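You operate a simulated robot arm through the tools that you are given. There is no shell and no other tool. Be economical: measure what you need, move in short steps, check, and stop when the job is done.

Carry out the task below with a simulated two-armed robot. There is one attempt and no reset: what you move stays moved.

Task
Pick up the yellow-banded bag with one hand, pass it to the other hand and put it on the top of the wooden bench.

It is judged by the outcome, as a careful person would: the job done as asked, and still so three seconds after it is handed in. It fails if anything else is knocked over, pushed out of place, dropped, spilled or broken.

Robot
Two 7-joint arms with two-finger grippers on one trunk, on a base that drives. Base frame: it is fixed to the floor where the robot stands at the start and does not move with it; the origin is under the middle of the robot, x ahead of it, y to its left, z up; the surface under the hand at the start is at about z = 0.885. Lengths are in m, angles in rad, forces in N, time in s.
The left shoulder is at the start at [0.037, 0.163, 1.156], the right one opposite. With the tool pointing down near the work surface each hand reaches from about 0.28 to 0.74 m from the robot's upright axis, wherever it stands, measured 20 degrees to its own side. Places, roughly: top of the wooden bench [-1, 0.8, 0.9]. Payload 2.45 kg a hand.
Tool frame (each hand has its own): the origin (TCP) lies between the finger pads and is the grasp point; the fingertips stand 0.026 m ahead of it; z points along the fingers, y is the line along which they close. Largest opening 0.096 m; the body of the gripper starts 0.069 m behind the TCP.
Orientation is told as [roll, pitch, yaw] about the base's x, y, z axes, in that order, counted from this pose: with the fingers straight down and closing along the base's y, the tool's x points along the base's -x, its y along +y and its z along -z.

Tools
- The arms move only by the tool arm_command. It takes "left_series", "right_series" or both (then of equal length, played together; a hand with none holds still); each is text: rows parted by semicolons, each of 7 numbers parted by spaces: the shift along the base's x, y, z in m, then the turn, a rotation vector about the base's x, y, z in rad, then the finger opening in m, from 0 to 0.096. In form: dx dy dz rx ry rz jaw; .... A call has 1 to 20 rows; each row shifts and turns the commanded pose from where the row before left it. Rows are played at 5 a second. More than 0.05 m and 0.15 rad between two rows, or a gripper value outside its range, and nothing of the call is played. A pose out of reach is approached as far as the arm can. The call stops where the force on the tool passes 40 N (or 10 N more than at its start, if that is more) or the arm is blocked; 0.2 s more then pass. The fingers move at their own pace and stop on an object; they squeeze with about 21 N. The grip force told is the motor's: it shows also when the fingers shut on nothing. Time passes only in rows, and 0.2 s behind the last, so rows that do not move let the fingers close. The reply holds the time, the measured pose of the TCP, the force on the tool along the base axes, the opening and the grip force, in the units named above and with some noise, with the torque about the TCP (base axes, N m) and any sound that the robot's microphone picked up, and new pictures: "show" is both (left out), scene, wrist or none (wrist: the cameras of the hands that moved).
- Cameras (640 x 400 px; columns grow to the right, rows downward): "scene" is now at [0.084, 0.0405, 1.6184]; the picture's right is [0.53, -0.85, -0.00], its down [-0.70, -0.44, -0.56] and it looks along [0.47, 0.30, -0.83] (base axes); focal length 277 px, centre (320, 200). "left" rides on the left gripper at [0.082, -0.003, -0.098] in its tool frame; the picture's right is [0.04, 1.00, 0.00], its down [-0.73, 0.03, -0.68] and it looks along [-0.68, 0.03, 0.73] (tool axes); focal length 256 px, centre (320, 200). "right" rides on the right gripper at [0.082, 0.003, -0.098] in its tool frame; the picture's right is [-0.04, 1.00, 0.00], its down [-0.73, -0.03, -0.68] and it looks along [-0.68, -0.03, 0.73] (tool axes); focal length 256 px, centre (320, 200). There is no depth. A picture from a camera that has moved, and an enlarged one, comes with that camera's place and axes in the base frame and with its lens.
- raise_lower(by): slides the trunk up (or, below 0, down) by that many m; the arms and the scene camera ride with it, the base frame stays. It gives what a move gives, with no picture.
- base_move(legs): drives the robot by 1 to 6 legs, each [ahead, left, turn to the left] in m, m and rad, along the robot's own axes; the way and the turn of a leg run together, so that a leg with both is an arc; at most 1.5 m and 3.142 rad a leg. The arms and the cameras ride along, it lands a little off, and it stops where it bumps. It gives what a move gives, and a new picture of the scene camera.
- aim_head(pan, tilt): turns the head with the scene camera to pan (to the left, within 2.094 rad either way) and tilt (down, from -0.506 to 1.204), counted from straight ahead of the robot. It gives what a move gives, and a new picture of the scene camera.
- inspect(camera, box): a new picture of the part [left, top, right, bottom] of that camera's present view, enlarged. It takes no simulated time.
- sign_off(): hands the job in; it is judged then, once.

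Go step by step. Nothing tells you exact positions but the pictures and the camera data: compare them with the known pose of the tool, close in by small moves and look again before you grip or let go. The budget is 120 turns and 260 pictures, counting those below and the enlarged ones. Unless the task says otherwise, let go and move clear before handing in, and close with one line.

The tools are called after ">>>" as name(argument=value, ...) on one line, values as JSON. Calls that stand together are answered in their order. arm_command: Moves the arms, as the interface text tells. Its arguments: {"type":"object","properties":{"left_series":{"type":"string"},"right_series":{"type":"string"},"show":{"type":"string","enum":["both","scene","wrist","none"]}},"required":[]} The other tools are called the same way: raise_lower (by) slides the trunk up or down; base_move (legs) drives the base; aim_head (pan, tilt) turns the head that bears the scene camera; inspect (camera, box) takes an enlarged picture of a part of a camera's view; sign_off () hands the job in.

At the start:

```text
clock: 0.0
left_tcp_pos: [0.4453, 0.3449, 1.169]
left_tool_rot: [0.0, -0.001, 0.0]
left_contact_force: [1.5, 0.5, 0.0]
left_moment: [-0.01, -0.03, -0.01]
left_grip_width: 0.0959
left_gripper_force: 0.1
right_tcp_pos: [0.5141, -0.1225, 1.2046]
right_tool_rot: [-0.001, 0.001, 0.001]
right_contact_force: [0.6, 0.6, 0.1]
right_moment: [0.02, -0.03, 0.03]
right_grip_width: 0.0958
right_gripper_force: 0.0
trunk travel left (down, up): [-0.325, 0.242]
robot x, y, heading: [-0.0038, 0.0028, 0.0]
head pan, tilt: [0.559, 0.977]
```

scene: 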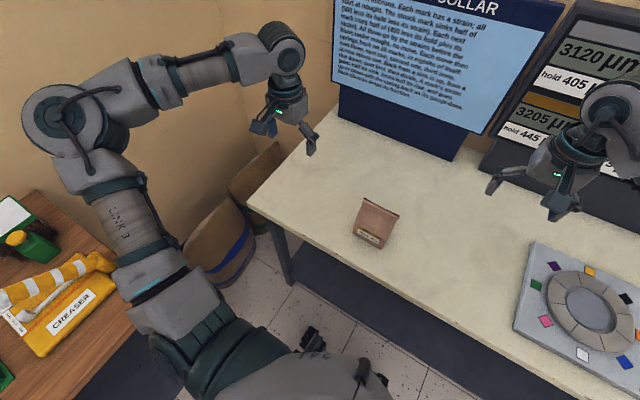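
right: 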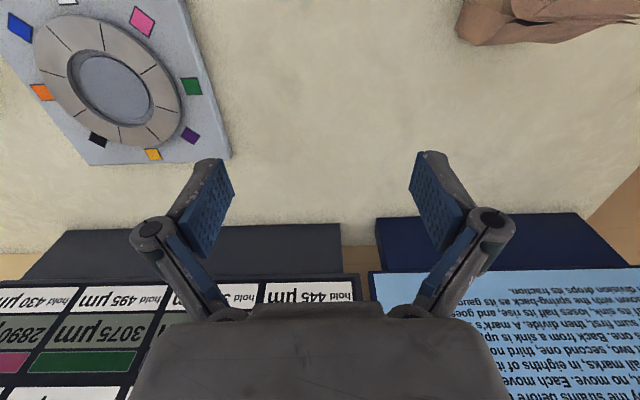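
left: 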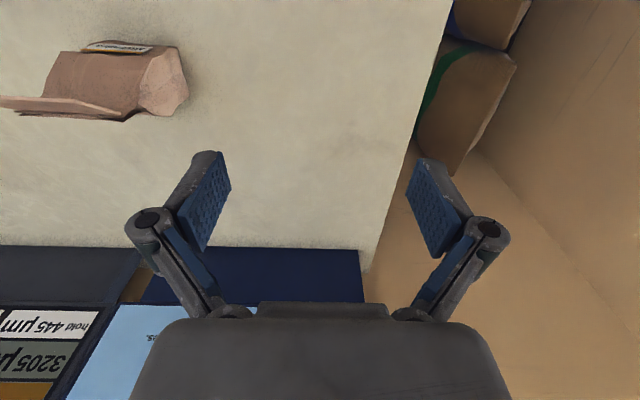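

I see a brown bag on the table near [0.5, 0.2], two large bags on the floor (blue and green bands), and a sign. I'll enlarge these to tell which one is yellow-banded.

>>> inspect(camera="scene", box=[330, 180, 430, 260])

>>> inspect(camera="left", box=[0, 0, 240, 150])

>>> inspect(camera="scene", box=[320, 0, 640, 200])

>>> inspect(camera="scene", box=[0, 140, 300, 400])

```text
5.00 times, centred on (380, 220) of scene
camera zoom: at [0.084, 0.0405, 1.6184], right [0.53, -0.85, 0.0], down [-0.7, -0.44, -0.56], along [0.47, 0.3, -0.83], focal length 1387 px, centre (20, 100)
```

zoom: 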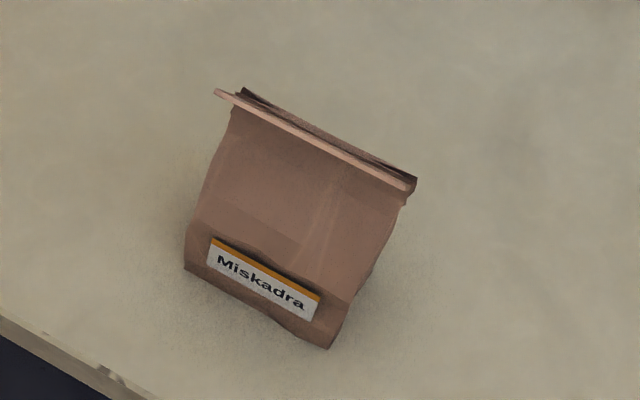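

```text
2.67 times, centred on (120, 75) of left
camera zoom: at [0.3621, 0.3404, 1.2674], right [-0.04, 1.0, 0.0], down [0.73, 0.03, 0.68], along [0.68, 0.03, -0.73], focal length 683 px, centre (853, 533)
```

zoom: 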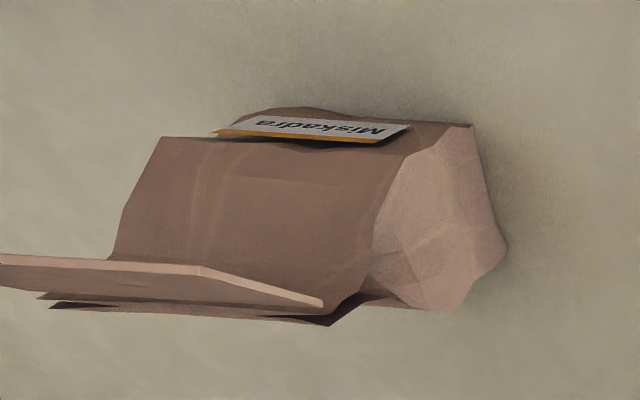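

```text
2.00 times, centred on (480, 100) of scene
camera zoom: at [0.084, 0.0405, 1.6184], right [0.53, -0.85, 0.0], down [-0.7, -0.44, -0.56], along [0.47, 0.3, -0.83], focal length 555 px, centre (0, 400)
```

zoom: 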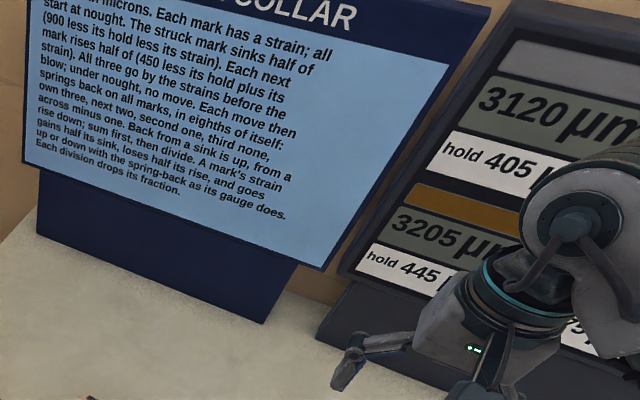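

```text
1.54 times, centred on (150, 270) of scene
camera zoom: at [0.084, 0.0405, 1.6184], right [0.53, -0.85, 0.0], down [-0.7, -0.44, -0.56], along [0.47, 0.3, -0.83], focal length 427 px, centre (582, 92)
```

zoom: 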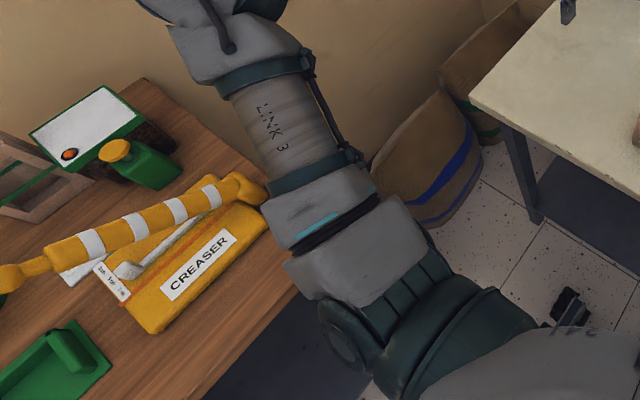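

The bag on the table carries a label with a yellow-orange band; the floor sacks have blue and green ones. I'll look around for other candidates and view the wooden bench before settling.

>>> aim_head(pan=2.09, tilt=0.6)

>>> aim_head(pan=1.2, tilt=0.7)

>>> aim_head(pan=-0.6, tilt=0.7)

>>> aim_head(pan=-2.0, tilt=0.6)

```text
clock: 1.6
left_tcp_pos: [0.4391, 0.3421, 1.1703]
left_tool_rot: [-0.001, -0.003, -0.001]
left_contact_force: [0.1, 1.1, 0.2]
left_moment: [-0.02, 0.02, -0.04]
left_grip_width: 0.0958
left_gripper_force: 0.1
right_tcp_pos: [0.5114, -0.1224, 1.2051]
right_tool_rot: [-0.001, -0.003, -0.001]
right_contact_force: [-1.5, 0.3, 0.4]
right_moment: [-0.03, 0.03, 0.0]
right_grip_width: 0.0963
right_gripper_force: 0.1
trunk travel left (down, up): [-0.325, 0.242]
robot x, y, heading: [-0.0011, 0.0007, -0.003]
head pan, tilt: [2.089, 0.6]
camera scene: at [-0.02, 0.0797, 1.6491], right [0.87, 0.49, 0.0], down [0.28, -0.49, -0.83], along [-0.41, 0.72, -0.56], focal length 277 px, centre (320, 200)
```

scene: 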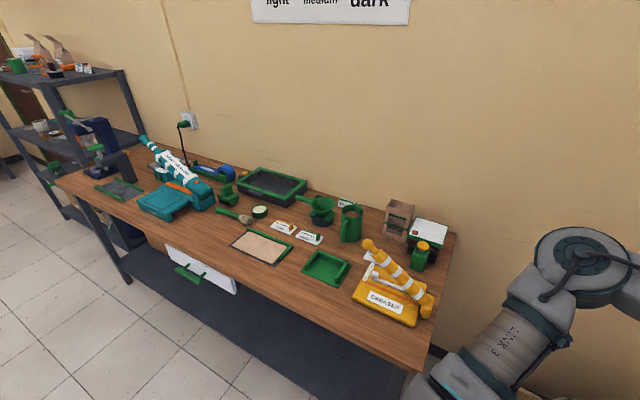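

```text
clock: 2.8
left_tcp_pos: [0.4406, 0.344, 1.1715]
left_tool_rot: [-0.001, -0.001, -0.001]
left_contact_force: [0.4, 0.3, 0.4]
left_moment: [0.03, 0.02, -0.01]
left_grip_width: 0.0959
left_gripper_force: 0.0
right_tcp_pos: [0.5102, -0.1235, 1.2056]
right_tool_rot: [-0.001, -0.001, 0.0]
right_contact_force: [0.6, 0.7, 0.7]
right_moment: [-0.02, -0.02, -0.01]
right_grip_width: 0.0961
right_gripper_force: 0.1
trunk travel left (down, up): [-0.325, 0.242]
robot x, y, heading: [0.0009, -0.0017, -0.001]
head pan, tilt: [1.201, 0.7]
camera scene: at [0.0543, 0.0821, 1.6402], right [0.93, -0.36, 0.0], down [-0.24, -0.6, -0.76], along [0.27, 0.71, -0.65], focal length 277 px, centre (320, 200)
```

scene: 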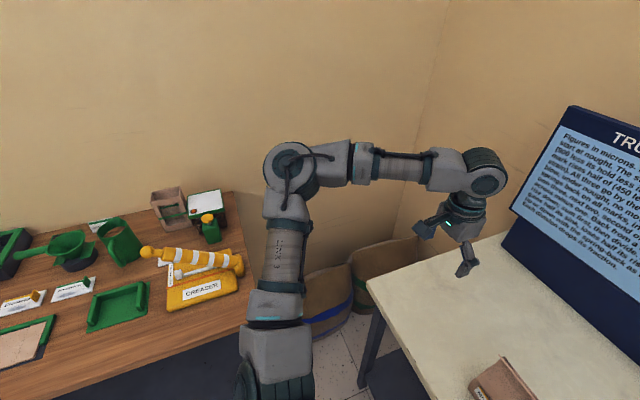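

```text
clock: 4.6
left_tcp_pos: [0.441, 0.3446, 1.171]
left_tool_rot: [-0.001, -0.003, 0.001]
left_contact_force: [1.3, -0.1, -0.7]
left_moment: [-0.01, -0.02, 0.05]
left_grip_width: 0.0961
left_gripper_force: 0.1
right_tcp_pos: [0.5099, -0.1234, 1.2048]
right_tool_rot: [-0.001, 0.0, -0.001]
right_contact_force: [0.7, 0.7, 0.1]
right_moment: [-0.01, 0.0, 0.05]
right_grip_width: 0.0958
right_gripper_force: 0.0
trunk travel left (down, up): [-0.325, 0.242]
robot x, y, heading: [0.0012, 0.0002, 0.002]
head pan, tilt: [-0.6, 0.7]
camera scene: at [0.0938, -0.0453, 1.6402], right [-0.56, -0.83, 0.0], down [-0.53, 0.36, -0.76], along [0.63, -0.43, -0.65], focal length 277 px, centre (320, 200)
```

scene: 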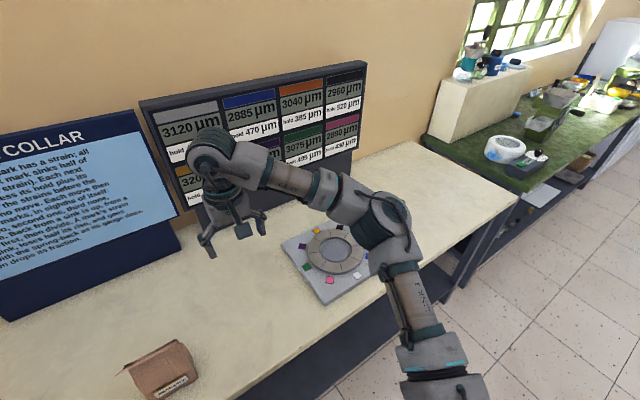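

```text
clock: 6.1
left_tcp_pos: [0.4414, 0.3432, 1.1699]
left_tool_rot: [-0.003, -0.001, 0.0]
left_contact_force: [0.5, 0.1, 0.4]
left_moment: [0.0, 0.0, 0.0]
left_grip_width: 0.0959
left_gripper_force: 0.0
right_tcp_pos: [0.5103, -0.1233, 1.2037]
right_tool_rot: [-0.001, -0.003, 0.0]
right_contact_force: [-0.1, 0.3, 0.2]
right_moment: [-0.01, 0.0, -0.01]
right_grip_width: 0.0957
right_gripper_force: 0.0
trunk travel left (down, up): [-0.325, 0.242]
robot x, y, heading: [-0.0016, -0.0049, 0.004]
head pan, tilt: [-2.0, 0.6]
camera scene: at [-0.0131, -0.0777, 1.6493], right [-0.91, 0.42, 0.0], down [0.23, 0.51, -0.83], along [-0.35, -0.75, -0.56], focal length 277 px, centre (320, 200)
```

scene: 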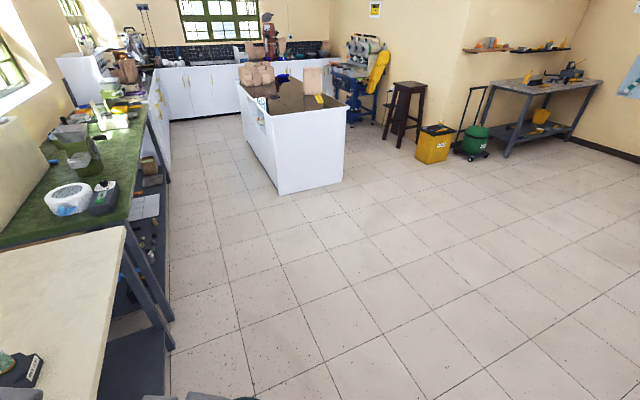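

The only bag within hand's reach is the "Miskadra" one. I'll quickly enlarge the far bags' labels to make sure none is meant instead, then look at the bench closely.

>>> inspect(camera="scene", box=[210, 40, 350, 130])

>>> aim_head(pan=2.09, tilt=0.6)

>>> inspect(camera="scene", box=[0, 20, 160, 120])

>>> inspect(camera="scene", box=[220, 170, 480, 330])

```text
4.44 times, centred on (280, 85) of scene
camera zoom: at [-0.0131, -0.0777, 1.6493], right [-0.91, 0.42, 0.0], down [0.23, 0.51, -0.83], along [-0.35, -0.75, -0.56], focal length 1233 px, centre (498, 711)
```

zoom: 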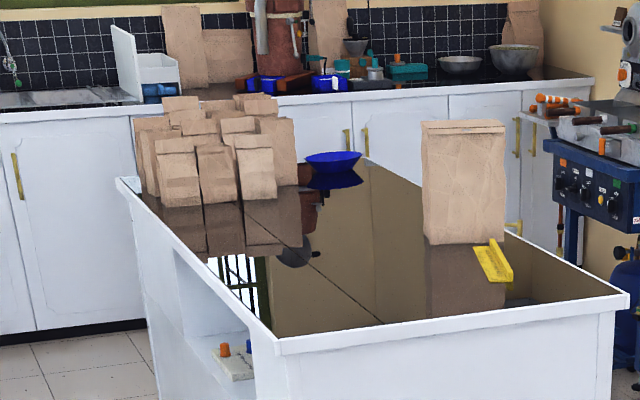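

```text
clock: 9.5
left_tcp_pos: [0.4409, 0.3425, 1.1702]
left_tool_rot: [-0.001, -0.001, 0.001]
left_contact_force: [0.1, -0.2, -0.2]
left_moment: [0.0, 0.01, -0.02]
left_grip_width: 0.0959
left_gripper_force: 0.0
right_tcp_pos: [0.5095, -0.1237, 1.2043]
right_tool_rot: [-0.001, -0.003, 0.001]
right_contact_force: [-0.5, -0.2, -0.6]
right_moment: [-0.01, -0.03, 0.0]
right_grip_width: 0.096
right_gripper_force: 0.0
trunk travel left (down, up): [-0.325, 0.242]
robot x, y, heading: [0.0026, 0.0034, 0.001]
head pan, tilt: [2.089, 0.6]
camera scene: at [-0.0201, 0.0796, 1.6491], right [0.87, 0.5, 0.0], down [0.28, -0.49, -0.83], along [-0.41, 0.72, -0.56], focal length 277 px, centre (320, 200)
```

scene: 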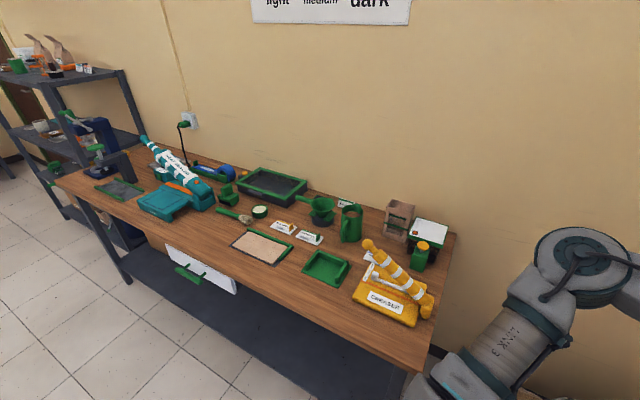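

```text
4.00 times, centred on (80, 70) of scene
camera zoom: at [-0.0201, 0.0796, 1.6491], right [0.87, 0.5, 0.0], down [0.28, -0.49, -0.83], along [-0.41, 0.72, -0.56], focal length 1109 px, centre (1280, 720)
```

zoom: 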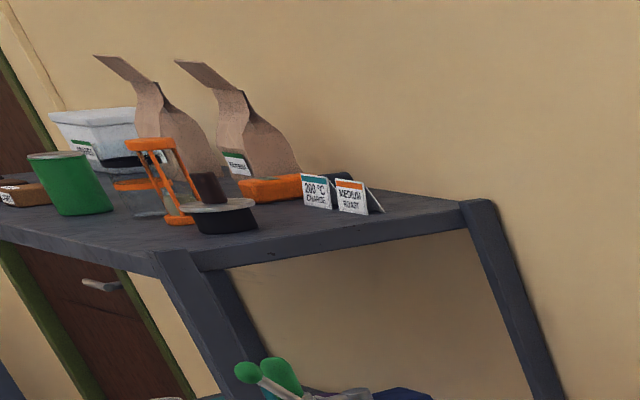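

```text
2.46 times, centred on (350, 250) of scene
camera zoom: at [-0.0201, 0.0796, 1.6491], right [0.87, 0.5, 0.0], down [0.28, -0.49, -0.83], along [-0.41, 0.72, -0.56], focal length 683 px, centre (246, 77)
```

zoom: 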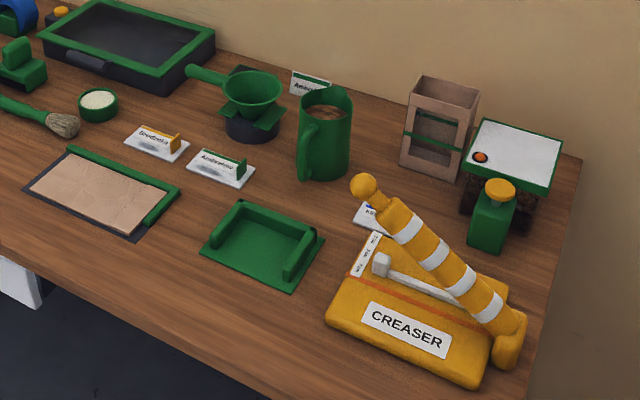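

Every other bag has a green, blue or no band, so the "Miskadra" bag is the one. It stands at about x 0.45–0.51, y 0.066–0.159, with its folded top at z≈1.045. On the bench there is free surface near [-0.87, 0.62]. My plan is to grip it low from the right with a tilted right hand, have the left hand take the top from above, then drive to the bench. First I orient the hands.

>>> aim_head(pan=0.2, tilt=0.9)

>>> arm_command(right_series="0 0 0 0 0 0.1428 0.096;0 0 0 0 0 0.1428 0.096;0 0 0 0 0 0.1428 0.096;0 0 0 0 0 0.1428 0.096;0 0 0 0 0 0.1428 0.096;0 0 0 0 0 0.1428 0.096;0 0 0 0 0 0.1428 0.096;0 0 0 0 0 0.1428 0.096;0 0 0 0 0 0.1428 0.096;0 0 0 0 0 0.1428 0.096;0 0 0 0 0 0.1428 0.096;0 0 0 0.131 0 0 0.096;0 0 0 0.131 0 0 0.096;0 0 0 0.131 0 0 0.096;0 0 0 0.131 0 0 0.096;0 0 0 0.131 0 0 0.096;0 0 0 0.131 0 0 0.096", left_series="0 0 0 0 0 -0.1428 0.096;0 0 0 0 0 -0.1428 0.096;0 0 0 0 0 -0.1428 0.096;0 0 0 0 0 -0.1428 0.096;0 0 0 0 0 -0.1428 0.096;0 0 0 0 0 -0.1428 0.096;0 0 0 0 0 -0.1428 0.096;0 0 0 0 0 -0.1428 0.096;0 0 0 0 0 -0.1428 0.096;0 0 0 0 0 -0.1428 0.096;0 0 0 0 0 -0.1428 0.096;0 0 0 0 0 0 0.096;0 0 0 0 0 0 0.096;0 0 0 0 0 0 0.096;0 0 0 0 0 0 0.096;0 0 0 0 0 0 0.096;0 0 0 0 0 0 0.096")

```text
clock: 11.3
left_tcp_pos: [0.4398, 0.3429, 1.1705]
left_tool_rot: [-0.003, -0.001, 0.0]
left_contact_force: [0.6, 0.8, 0.4]
left_moment: [-0.04, -0.01, 0.01]
left_grip_width: 0.0964
left_gripper_force: 0.1
right_tcp_pos: [0.5105, -0.1235, 1.2056]
right_tool_rot: [0.0, -0.001, -0.001]
right_contact_force: [0.3, -0.3, -0.1]
right_moment: [-0.01, 0.01, 0.0]
right_grip_width: 0.0959
right_gripper_force: 0.0
trunk travel left (down, up): [-0.325, 0.242]
robot x, y, heading: [-0.0003, 0.0016, -0.002]
head pan, tilt: [0.201, 0.901]
camera scene: at [0.0976, 0.0179, 1.624], right [0.2, -0.98, 0.0], down [-0.77, -0.16, -0.62], along [0.61, 0.12, -0.79], focal length 277 px, centre (320, 200)
```

scene: 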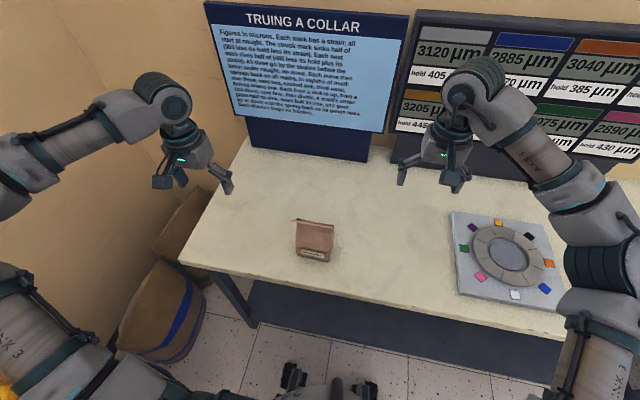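

```text
clock: 14.9
left_tcp_pos: [0.441, 0.3424, 1.1697]
left_tool_rot: [0.0, -0.004, -1.571]
left_contact_force: [0.5, 0.7, -0.4]
left_moment: [0.01, 0.02, 0.0]
left_grip_width: 0.0959
left_gripper_force: 0.0
right_tcp_pos: [0.3285, -0.0668, 1.1695]
right_tool_rot: [0.002, -0.79, 1.565]
right_contact_force: [-0.2, -0.4, -0.1]
right_moment: [0.01, 0.01, -0.04]
right_grip_width: 0.0958
right_gripper_force: 0.1
right hand out of reach, approached as far as the arm can: row 7, 8, 9, 10, 11, 16, 17
trunk travel left (down, up): [-0.325, 0.242]
robot x, y, heading: [-0.0004, -0.0019, -0.002]
head pan, tilt: [0.201, 0.901]
camera scene: at [0.0967, 0.0175, 1.624], right [0.2, -0.98, 0.0], down [-0.77, -0.16, -0.62], along [0.61, 0.12, -0.79], focal length 277 px, centre (320, 200)
camera right: at [0.3255, -0.1948, 1.1815], right [-1.0, 0.03, 0.03], down [0.03, 0.03, 1.0], along [0.03, 1.0, -0.03], focal length 256 px, centre (320, 200)
camera left: at [0.4367, 0.4239, 1.269], right [1.0, 0.04, 0.0], down [0.03, -0.73, 0.68], along [0.03, -0.68, -0.73], focal length 256 px, centre (320, 200)
```

scene: 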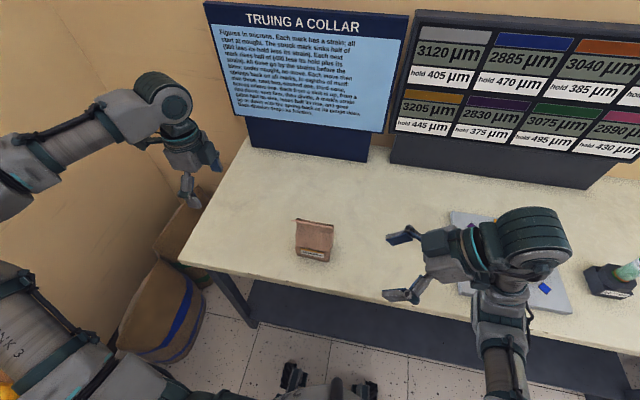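
right: 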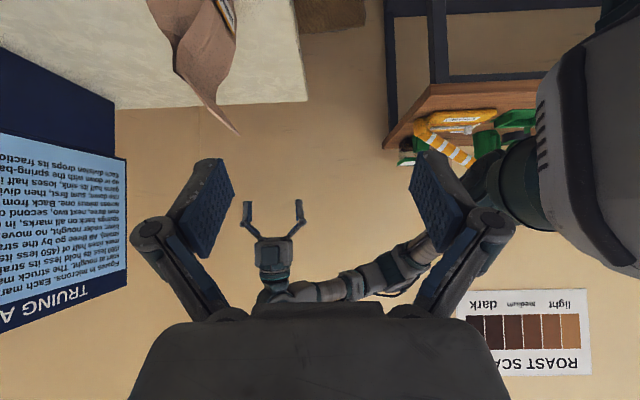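
left: 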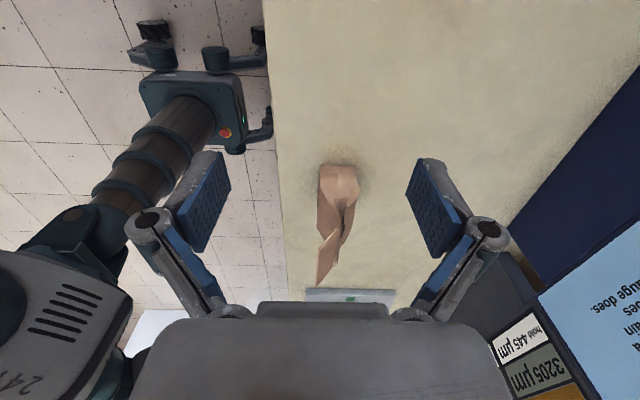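

The hands are oriented, though the right one was pulled back by its reach limit. I'll lower the right hand a bit and see how the commanded pose follows.

>>> arm_command(right_series="0 0 -0.04 0 0 0 0.096;0 0 -0.04 0 0 0 0.096", show="scene")

```text
clock: 15.5
left_tcp_pos: [0.4409, 0.3427, 1.1711]
left_tool_rot: [0.001, -0.004, -1.572]
left_contact_force: [-0.9, -0.8, -1.0]
left_moment: [-0.06, -0.03, -0.03]
left_grip_width: 0.0959
left_gripper_force: 0.1
right_tcp_pos: [0.295, -0.0875, 1.1236]
right_tool_rot: [0.004, -0.79, 1.568]
right_contact_force: [0.2, 0.5, 0.6]
right_moment: [-0.02, -0.02, -0.05]
right_grip_width: 0.096
right_gripper_force: 0.0
right hand out of reach, approached as far as the arm can: row 1, 2
trunk travel left (down, up): [-0.325, 0.242]
robot x, y, heading: [0.0026, -0.0006, -0.001]
head pan, tilt: [0.201, 0.901]
camera scene: at [0.0959, 0.0167, 1.6241], right [0.2, -0.98, 0.0], down [-0.77, -0.16, -0.62], along [0.61, 0.12, -0.79], focal length 277 px, centre (320, 200)
```

scene: 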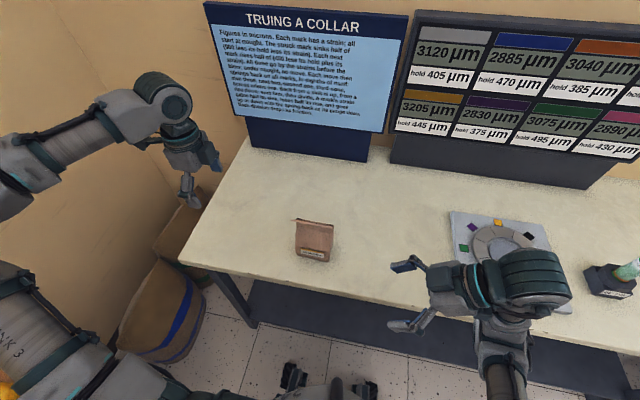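

The right arm can't yaw that far at that spot, while the left (yaw -90°) manages fine at robot-frame y≈0.34. So I'll swap roles: the left hand picks up with the robot shifted right, then the right hand receives from above. I'll restore the right hand first.

>>> arm_command(right_series="0 0 0 -0.131 0 0 0.096;0 0 0 -0.131 0 0 0.096;0 0 0 -0.131 0 0 0.096;0 0 0 -0.131 0 0 0.096;0 0 0 -0.131 0 0 0.096;0 0 0 -0.131 0 0 0.096;0 0 0 0 0 -0.1428 0.096;0 0 0 0 0 -0.1428 0.096;0 0 0 0 0 -0.1428 0.096;0 0 0 0 0 -0.1428 0.096;0 0 0 0 0 -0.1428 0.096;0 0 0 0 0 -0.1428 0.096;0 0 0 0 0 -0.1428 0.096;0 0 0 0 0 -0.1428 0.096;0 0 0 0 0 -0.1428 0.096;0 0 0 0 0 -0.1428 0.096;0 0 0 0 0 -0.1428 0.096", show="scene")

```text
clock: 19.1
left_tcp_pos: [0.4415, 0.3429, 1.17]
left_tool_rot: [-0.002, -0.005, -1.571]
left_contact_force: [-0.3, 0.3, 0.9]
left_moment: [0.0, -0.01, -0.01]
left_grip_width: 0.0961
left_gripper_force: 0.0
right_tcp_pos: [0.2977, -0.0866, 1.125]
right_tool_rot: [-0.001, -0.003, 0.0]
right_contact_force: [-0.2, -0.2, -0.4]
right_moment: [0.01, -0.02, 0.04]
right_grip_width: 0.0961
right_gripper_force: 0.1
trunk travel left (down, up): [-0.325, 0.242]
robot x, y, heading: [0.0009, 0.0005, -0.001]
head pan, tilt: [0.201, 0.901]
camera scene: at [0.0969, 0.018, 1.624], right [0.2, -0.98, 0.0], down [-0.77, -0.16, -0.62], along [0.61, 0.12, -0.79], focal length 277 px, centre (320, 200)
```

scene: 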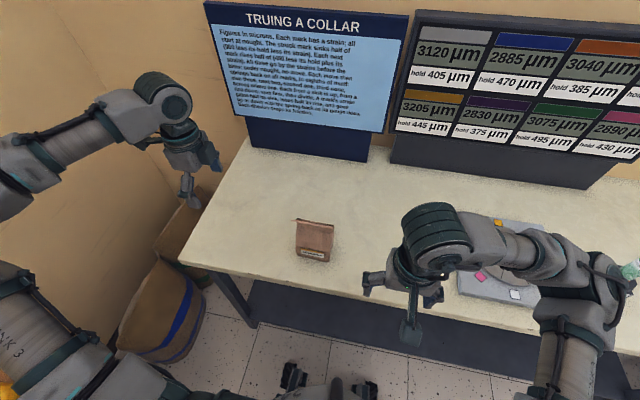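

The right hand is back to plain down. I'll tuck it to its own side and strafe the robot 0.24 m to the right so the bag sits in front of the left hand.

>>> arm_command(right_series="0 -0.04 0.01 0 0 0 0.096;0 -0.04 0.01 0 0 0 0.096;0 -0.04 0.01 0 0 0 0.096;0 -0.04 0 0 0 0 0.096", show="none")

>>> base_move(legs=[[0, -0.24, 0]])

```text
clock: 20.1
left_tcp_pos: [0.4409, 0.3406, 1.1717]
left_tool_rot: [0.001, 0.0, -1.57]
left_contact_force: [0.1, -0.7, -0.4]
left_moment: [0.01, -0.01, 0.0]
left_grip_width: 0.0959
left_gripper_force: 0.1
right_tcp_pos: [0.2963, -0.2494, 1.1557]
right_tool_rot: [0.002, -0.004, 0.002]
right_contact_force: [0.6, -0.8, 0.7]
right_moment: [0.04, -0.02, 0.02]
right_grip_width: 0.0959
right_gripper_force: 0.0
trunk travel left (down, up): [-0.325, 0.242]
robot x, y, heading: [0.0006, 0.0021, 0.002]
head pan, tilt: [0.201, 0.901]
```

```text
clock: 21.9
left_tcp_pos: [0.441, 0.101, 1.171]
left_tool_rot: [-0.002, -0.001, -1.57]
left_contact_force: [-0.3, -0.2, 0.1]
left_moment: [0.0, 0.01, 0.03]
left_grip_width: 0.096
left_gripper_force: 0.0
right_tcp_pos: [0.2983, -0.4875, 1.1546]
right_tool_rot: [0.004, -0.002, 0.0]
right_contact_force: [0.0, -0.1, -0.2]
right_moment: [0.04, -0.02, 0.06]
right_grip_width: 0.0961
right_gripper_force: 0.0
trunk travel left (down, up): [-0.325, 0.242]
robot x, y, heading: [0.0005, -0.2359, -0.0]
head pan, tilt: [0.201, 0.901]
camera scene: at [0.0965, -0.2264, 1.6241], right [0.2, -0.98, 0.0], down [-0.77, -0.15, -0.62], along [0.61, 0.13, -0.79], focal length 277 px, centre (320, 200)
```

scene: 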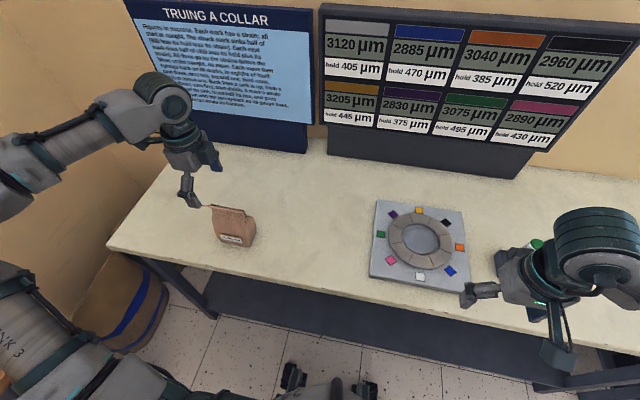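

The bag is now under the left hand. I'll move the left hand to the bag's left side and tilt it 45°.

>>> arm_command(left_series="0.006 0.03 0 -0.131 0 0 0.096;0.006 0.03 0 -0.131 0 0 0.096;0.006 0.03 0 -0.131 0 0 0.096;0.006 0.03 0 -0.131 0 0 0.096;0.006 0.03 0 -0.131 0 0 0.096;0.006 0.03 0 -0.131 0 0 0.096;0 0 -0.04 0 0 0 0.096;0 0 -0.04 0 0 0 0.096")

```text
clock: 23.7
left_tcp_pos: [0.473, 0.2855, 1.0903]
left_tool_rot: [0.002, -0.792, -1.568]
left_contact_force: [0.6, -0.4, -0.4]
left_moment: [0.0, 0.01, 0.02]
left_grip_width: 0.0962
left_gripper_force: 0.1
right_tcp_pos: [0.2958, -0.4822, 1.1574]
right_tool_rot: [-0.002, -0.003, -0.003]
right_contact_force: [-0.1, 1.0, -0.1]
right_moment: [0.03, 0.01, 0.0]
right_grip_width: 0.0961
right_gripper_force: 0.0
trunk travel left (down, up): [-0.325, 0.242]
robot x, y, heading: [0.001, -0.2362, -0.0]
head pan, tilt: [0.201, 0.901]
camera scene: at [0.097, -0.2182, 1.624], right [0.2, -0.98, 0.0], down [-0.77, -0.16, -0.62], along [0.61, 0.12, -0.79], focal length 277 px, centre (320, 200)
camera left: at [0.4687, 0.4122, 1.1022], right [1.0, 0.03, -0.03], down [0.03, -0.03, 1.0], along [0.03, -1.0, -0.03], focal length 256 px, centre (320, 200)
```

scene: 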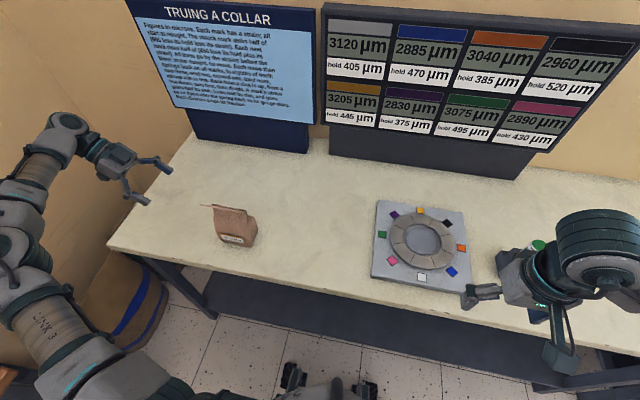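
left: 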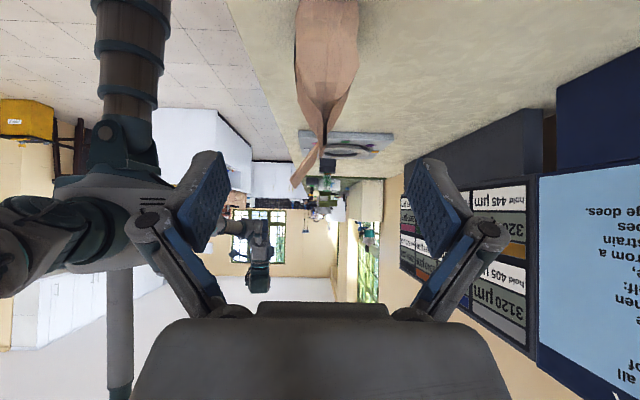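

The bag's side profile is centred at x≈0.484, body about 0.056 thick at z≈0.95. My aim is TCP (0.484, 0.135, 0.935), which lies straight along the tool axis. I'll go part of the way and look.

>>> arm_command(left_series="0.011 -0.022 -0.022 0 0 0 0.096;0 -0.03 -0.03 0 0 0 0.096;0 -0.03 -0.03 0 0 0 0.096")

```text
clock: 24.5
left_tcp_pos: [0.486, 0.2044, 1.0089]
left_tool_rot: [0.002, -0.791, -1.57]
left_contact_force: [-0.7, 0.4, -0.1]
left_moment: [0.0, 0.01, 0.0]
left_grip_width: 0.096
left_gripper_force: 0.0
right_tcp_pos: [0.2949, -0.4823, 1.1574]
right_tool_rot: [-0.002, -0.004, 0.002]
right_contact_force: [0.4, 0.1, 0.2]
right_moment: [-0.03, 0.01, 0.01]
right_grip_width: 0.0962
right_gripper_force: 0.0
trunk travel left (down, up): [-0.325, 0.242]
robot x, y, heading: [0.0005, -0.2366, 0.002]
head pan, tilt: [0.201, 0.901]
camera scene: at [0.097, -0.2197, 1.624], right [0.2, -0.98, 0.0], down [-0.77, -0.16, -0.62], along [0.61, 0.12, -0.79], focal length 277 px, centre (320, 200)
camera left: at [0.4824, 0.3313, 1.0206], right [1.0, 0.03, -0.03], down [0.03, -0.03, 1.0], along [0.03, -1.0, -0.03], focal length 256 px, centre (320, 200)
```

scene: 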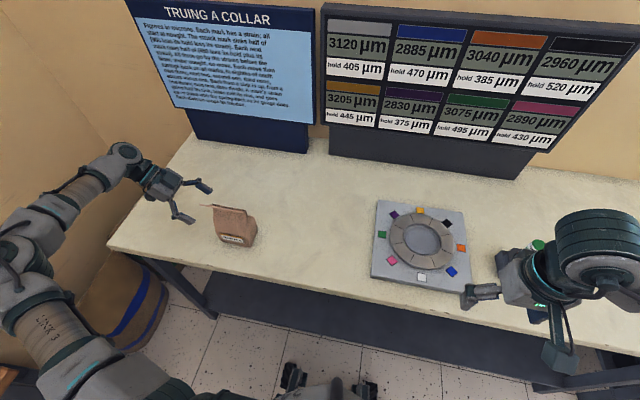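
left: 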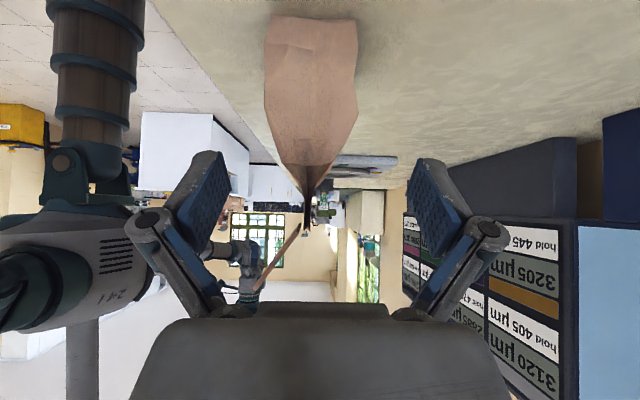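

Body centre x≈0.481, still aligned; the top fold leans forward up to z≈1.07. I'll continue to the grasp pose without closing.

>>> arm_command(left_series="-0.004 -0.024 -0.024 0 0 0 0.096;0 -0.024 -0.024 0 0 0 0.096;0 -0.022 -0.024 0 0 0 0.096")

>>> inspect(camera="scene", box=[140, 150, 300, 280])

```text
clock: 25.3
left_tcp_pos: [0.4825, 0.1329, 0.9363]
left_tool_rot: [0.0, -0.79, -1.567]
left_contact_force: [-0.1, 0.7, 0.0]
left_moment: [-0.07, 0.02, -0.02]
left_grip_width: 0.096
left_gripper_force: 0.0
right_tcp_pos: [0.2961, -0.4829, 1.1567]
right_tool_rot: [-0.002, -0.003, -0.001]
right_contact_force: [0.0, 0.3, -0.2]
right_moment: [-0.02, 0.0, 0.01]
right_grip_width: 0.096
right_gripper_force: 0.2
trunk travel left (down, up): [-0.325, 0.242]
robot x, y, heading: [-0.0002, -0.235, 0.002]
head pan, tilt: [0.201, 0.901]
camera scene: at [0.0971, -0.2199, 1.624], right [0.2, -0.98, 0.0], down [-0.77, -0.16, -0.62], along [0.61, 0.12, -0.79], focal length 277 px, centre (320, 200)
camera left: at [0.4779, 0.2599, 0.9487], right [1.0, 0.03, -0.03], down [0.03, -0.03, 1.0], along [0.03, -1.0, -0.03], focal length 256 px, centre (320, 200)
```

scene: 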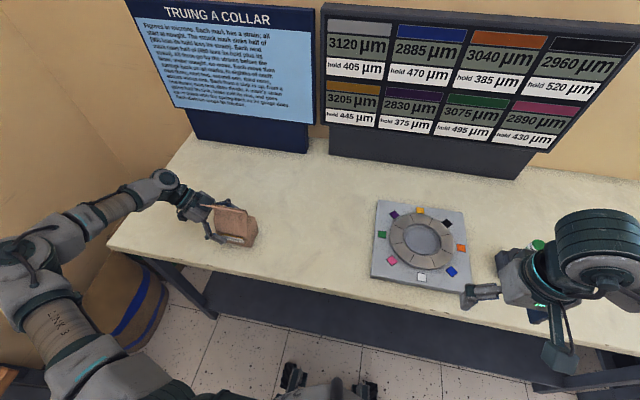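
left: 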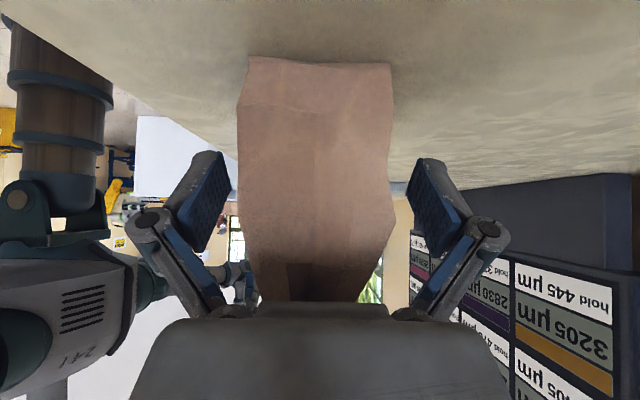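

```text
3.08 times, centred on (220, 215) of scene
camera zoom: at [0.0971, -0.2199, 1.624], right [0.2, -0.98, 0.0], down [-0.77, -0.16, -0.62], along [0.61, 0.12, -0.79], focal length 853 px, centre (628, 154)
```

zoom: 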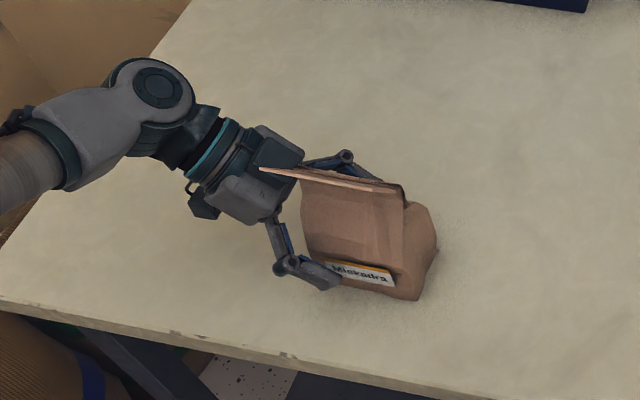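

The hand is around the bag and nearly centred. I'll nudge it 2 mm and close in steps.

>>> arm_command(left_series="-0.002 0 0 0 0 0 0.08;0 0 0 0 0 0 0.065;0 0 0 0 0 0 0.055;0 0 0 0 0 0 0.045;0 0 0 0 0 0 0.03;0 0 0 0 0 0 0.02;0 0 0 0 0 0 0.02")

```text
clock: 26.9
left_tcp_pos: [0.479, 0.1331, 0.9385]
left_tool_rot: [0.001, -0.789, -1.57]
left_contact_force: [-0.5, -0.3, -0.1]
left_moment: [-0.09, -0.05, -0.02]
left_grip_width: 0.0672
left_gripper_force: 20.9
right_tcp_pos: [0.2956, -0.4833, 1.1566]
right_tool_rot: [-0.001, -0.003, 0.001]
right_contact_force: [1.1, 0.7, 0.1]
right_moment: [-0.01, -0.02, 0.02]
right_grip_width: 0.0959
right_gripper_force: 0.1
trunk travel left (down, up): [-0.325, 0.242]
robot x, y, heading: [-0.0001, -0.2379, 0.005]
head pan, tilt: [0.201, 0.901]
camera scene: at [0.0967, -0.2199, 1.624], right [0.2, -0.98, 0.0], down [-0.77, -0.16, -0.62], along [0.61, 0.12, -0.79], focal length 277 px, centre (320, 200)
camera left: at [0.4753, 0.2604, 0.9492], right [1.0, 0.03, -0.03], down [0.03, -0.03, 1.0], along [0.03, -1.0, -0.03], focal length 256 px, centre (320, 200)
```

scene: 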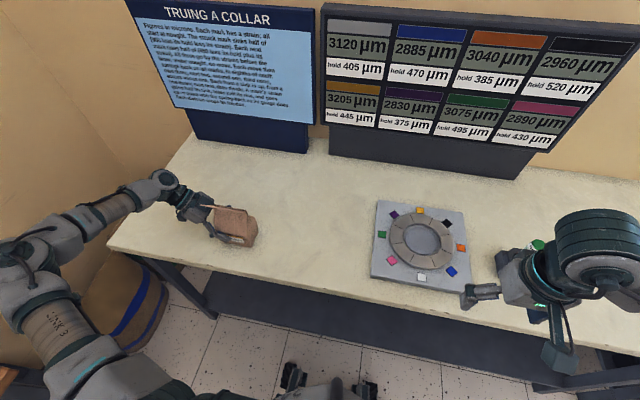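
left: 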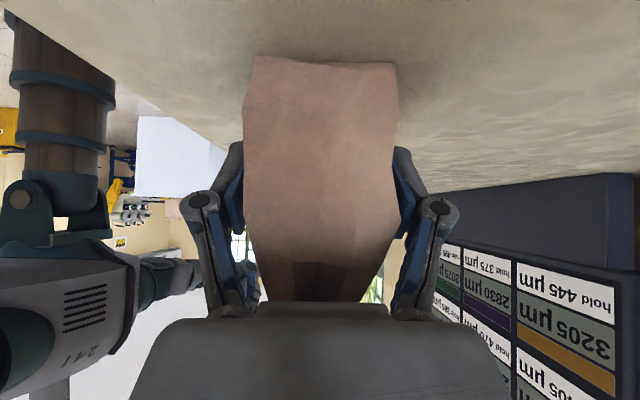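

It is held at 0.067 m with 21 N. I'll lift slowly.

>>> arm_command(left_series="0 0 0.015 0 0 0 0.02;0 0 0.02 0 0 0 0.02;0 0 0.03 0 0 0 0.02;0 0 0.04 0 0 0 0.02;0 0 0.04 0 0 0 0.02;0 0 0 0 0 0 0.02")

```text
clock: 28.3
left_tcp_pos: [0.4796, 0.1357, 1.08]
left_tool_rot: [0.0, -0.791, -1.566]
left_contact_force: [-0.3, 0.0, -2.7]
left_moment: [0.02, 0.03, -0.02]
left_grip_width: 0.0671
left_gripper_force: 21.2
right_tcp_pos: [0.2954, -0.4826, 1.1578]
right_tool_rot: [-0.001, -0.003, 0.0]
right_contact_force: [-0.1, 0.3, 0.7]
right_moment: [0.02, 0.01, -0.01]
right_grip_width: 0.0958
right_gripper_force: 0.1
trunk travel left (down, up): [-0.325, 0.242]
robot x, y, heading: [0.0003, -0.2358, 0.001]
head pan, tilt: [0.201, 0.901]
camera scene: at [0.0973, -0.2196, 1.6239], right [0.2, -0.98, 0.0], down [-0.77, -0.16, -0.62], along [0.61, 0.12, -0.79], focal length 277 px, centre (320, 200)
camera left: at [0.4755, 0.2623, 1.092], right [1.0, 0.03, -0.03], down [0.03, -0.03, 1.0], along [0.03, -1.0, -0.03], focal length 256 px, centre (320, 200)
```

scene: 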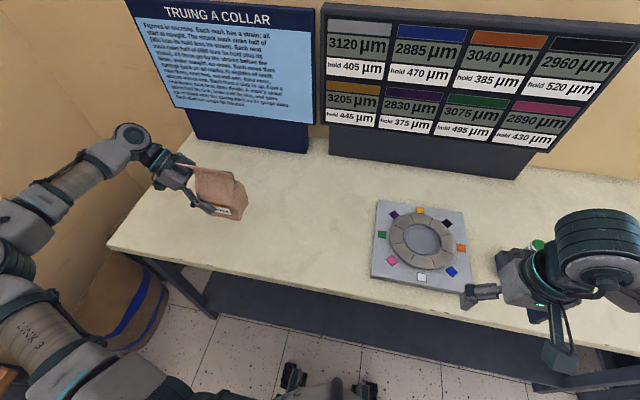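
left: 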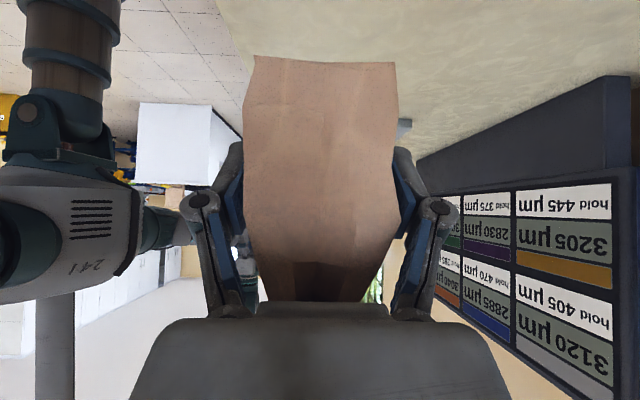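

The bag is lifted and weighs about 0.28 kg. The right hand earlier reached the mirrored tilted pose near robot-frame x≈0.3, so I'll bring the bag to the robot's centre at x≈0.33 for a symmetric body-to-body handover.

>>> arm_command(left_series="-0.019 -0.04 0.0025 0 0 0 0.02;-0.019 -0.04 0.0025 0 0 0 0.02;-0.019 -0.04 0.0025 0 0 0 0.02;-0.019 -0.04 0.0025 0 0 0 0.02;-0.019 -0.04 0.0025 0 0 0 0.02;-0.019 -0.04 0.0025 0 0 0 0.02;-0.019 -0.04 0.0025 0 0 0 0.02;-0.019 -0.04 0.0025 0 0 0 0.02")

```text
clock: 30.1
left_tcp_pos: [0.3265, -0.1875, 1.1026]
left_tool_rot: [-0.003, -0.788, -1.568]
left_contact_force: [0.5, -0.1, -2.0]
left_moment: [0.02, -0.01, -0.02]
left_grip_width: 0.0669
left_gripper_force: 21.7
right_tcp_pos: [0.2973, -0.4867, 1.1572]
right_tool_rot: [0.003, -0.002, 0.001]
right_contact_force: [0.0, -0.7, 0.3]
right_moment: [0.01, -0.02, -0.01]
right_grip_width: 0.0956
right_gripper_force: 0.0
trunk travel left (down, up): [-0.325, 0.242]
robot x, y, heading: [0.0029, -0.2371, -0.0]
head pan, tilt: [0.201, 0.901]
camera scene: at [0.0964, -0.2248, 1.6241], right [0.2, -0.98, 0.0], down [-0.77, -0.16, -0.62], along [0.61, 0.13, -0.79], focal length 277 px, centre (320, 200)
camera left: at [0.3223, -0.0611, 1.1154], right [1.0, 0.03, -0.03], down [0.03, -0.04, 1.0], along [0.03, -1.0, -0.04], focal length 256 px, centre (320, 200)
```

scene: 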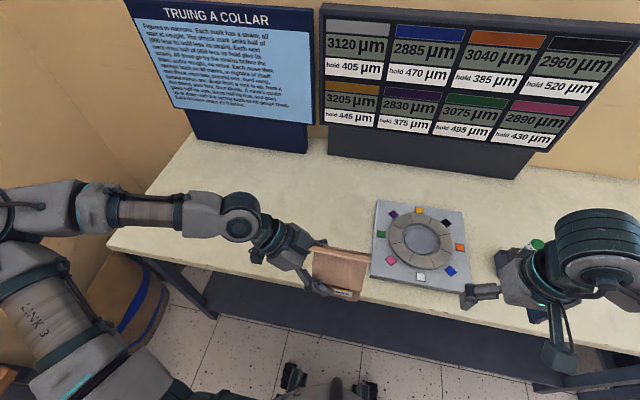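
left: 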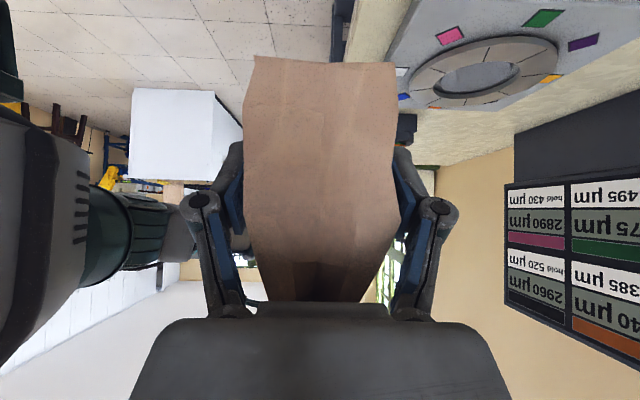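

The left hand holds the bag near the centre without trouble. Now I'll turn the right hand to the mirrored orientation at its own side.

>>> arm_command(right_series="0.003 0 0 0 0 0.1428 0.096;0.003 0 0 0 0 0.1428 0.096;0.003 0 0 0 0 0.1428 0.096;0.003 0 0 0 0 0.1428 0.096;0.003 0 0 0 0 0.1428 0.096;0.003 0 0 0 0 0.1428 0.096;0.003 0 0 0 0 0.1428 0.096;0.003 0 0 0 0 0.1428 0.096;0.003 0 0 0 0 0.1428 0.096;0.003 0 0 0 0 0.1428 0.096;0 0 0 0 0 0.1428 0.096;0 0 0.005 0.131 0 0 0.096;0 0 0.005 0.131 0 0 0.096;0 0 0.005 0.131 0 0 0.096;0 0 0.005 0.131 0 0 0.096;0 0 0.005 0.131 0 0 0.096;0 0 0.005 0.131 0 0 0.096")

```text
clock: 33.7
left_tcp_pos: [0.3283, -0.1853, 1.1039]
left_tool_rot: [-0.002, -0.791, -1.569]
left_contact_force: [0.2, 0.6, -2.7]
left_moment: [0.05, 0.0, 0.01]
left_grip_width: 0.0672
left_gripper_force: 20.9
right_tcp_pos: [0.2729, -0.4239, 1.1739]
right_tool_rot: [0.0, -0.793, 1.569]
right_contact_force: [-1.3, 0.3, -0.1]
right_moment: [0.01, 0.01, -0.02]
right_grip_width: 0.096
right_gripper_force: 0.1
right hand out of reach, approached as far as the arm can: row 9, 10, 11
trunk travel left (down, up): [-0.325, 0.242]
robot x, y, heading: [0.0022, -0.2336, -0.001]
head pan, tilt: [0.201, 0.901]
camera scene: at [0.0971, -0.2215, 1.624], right [0.2, -0.98, 0.0], down [-0.77, -0.16, -0.62], along [0.61, 0.12, -0.79], focal length 277 px, centre (320, 200)
camera right: at [0.2688, -0.5509, 1.186], right [-1.0, 0.03, 0.03], down [0.03, 0.03, 1.0], along [0.03, 1.0, -0.03], focal length 256 px, centre (320, 200)
```

scene: 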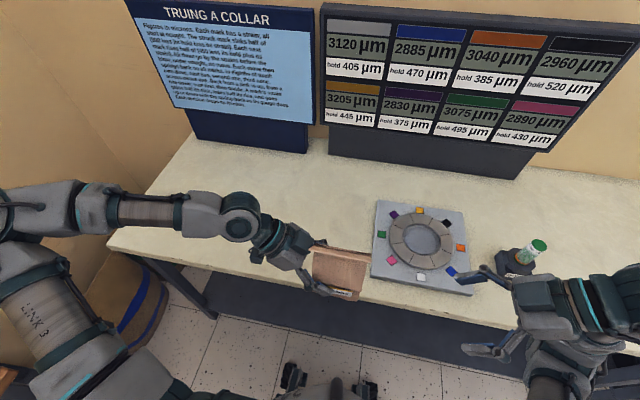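
right: 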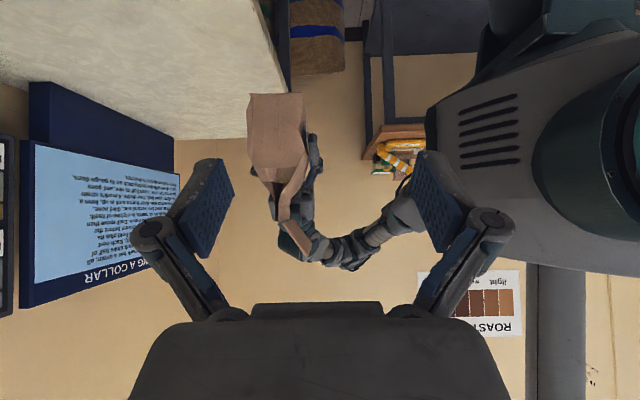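

The right hand is oriented and sees the bag's right face. I'll bring it toward a staging point on its own tool axis and watch for reach warnings.

>>> arm_command(right_series="0.014 0.01 0 0 0 0 0.096;0.014 0.01 0 0 0 0 0.096;0.014 0.01 0 0 0 0 0.096;0.014 0.01 0 0 0 0 0.096")

```text
clock: 34.7
left_tcp_pos: [0.3263, -0.1851, 1.1028]
left_tool_rot: [0.001, -0.791, -1.569]
left_contact_force: [-0.1, -1.0, -2.1]
left_moment: [0.04, -0.02, -0.04]
left_grip_width: 0.0671
left_gripper_force: 21.2
right_tcp_pos: [0.3098, -0.3709, 1.1837]
right_tool_rot: [0.004, -0.792, 1.568]
right_contact_force: [0.5, 1.1, -0.1]
right_moment: [0.0, 0.02, 0.0]
right_grip_width: 0.0958
right_gripper_force: 0.1
right hand out of reach, approached as far as the arm can: row 1, 2, 3, 4
trunk travel left (down, up): [-0.325, 0.242]
robot x, y, heading: [0.0013, -0.2345, 0.004]
head pan, tilt: [0.201, 0.901]
camera scene: at [0.0975, -0.2202, 1.624], right [0.2, -0.98, 0.0], down [-0.77, -0.16, -0.62], along [0.61, 0.12, -0.79], focal length 277 px, centre (320, 200)
camera right: at [0.3066, -0.4988, 1.1957], right [-1.0, 0.03, 0.03], down [0.03, 0.03, 1.0], along [0.03, 1.0, -0.03], focal length 256 px, centre (320, 200)
```

scene: 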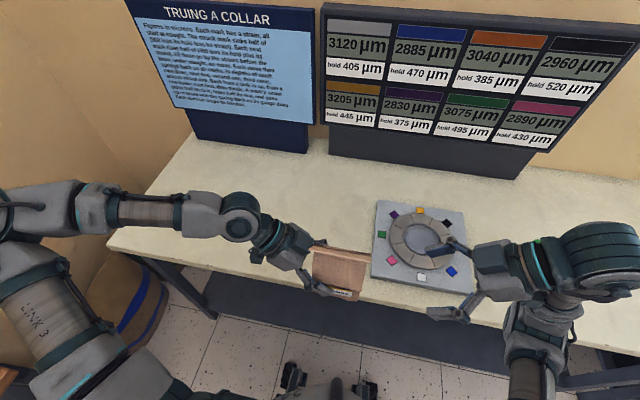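
right: 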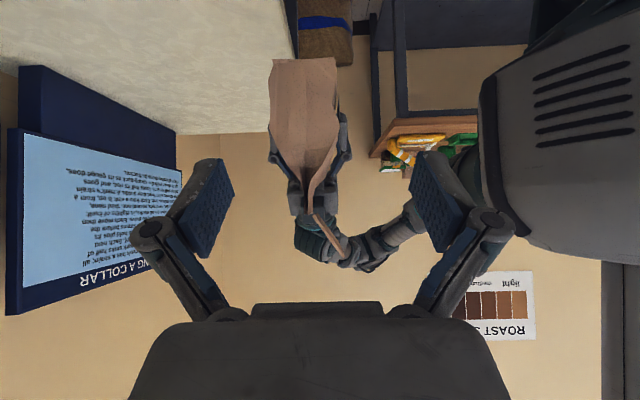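

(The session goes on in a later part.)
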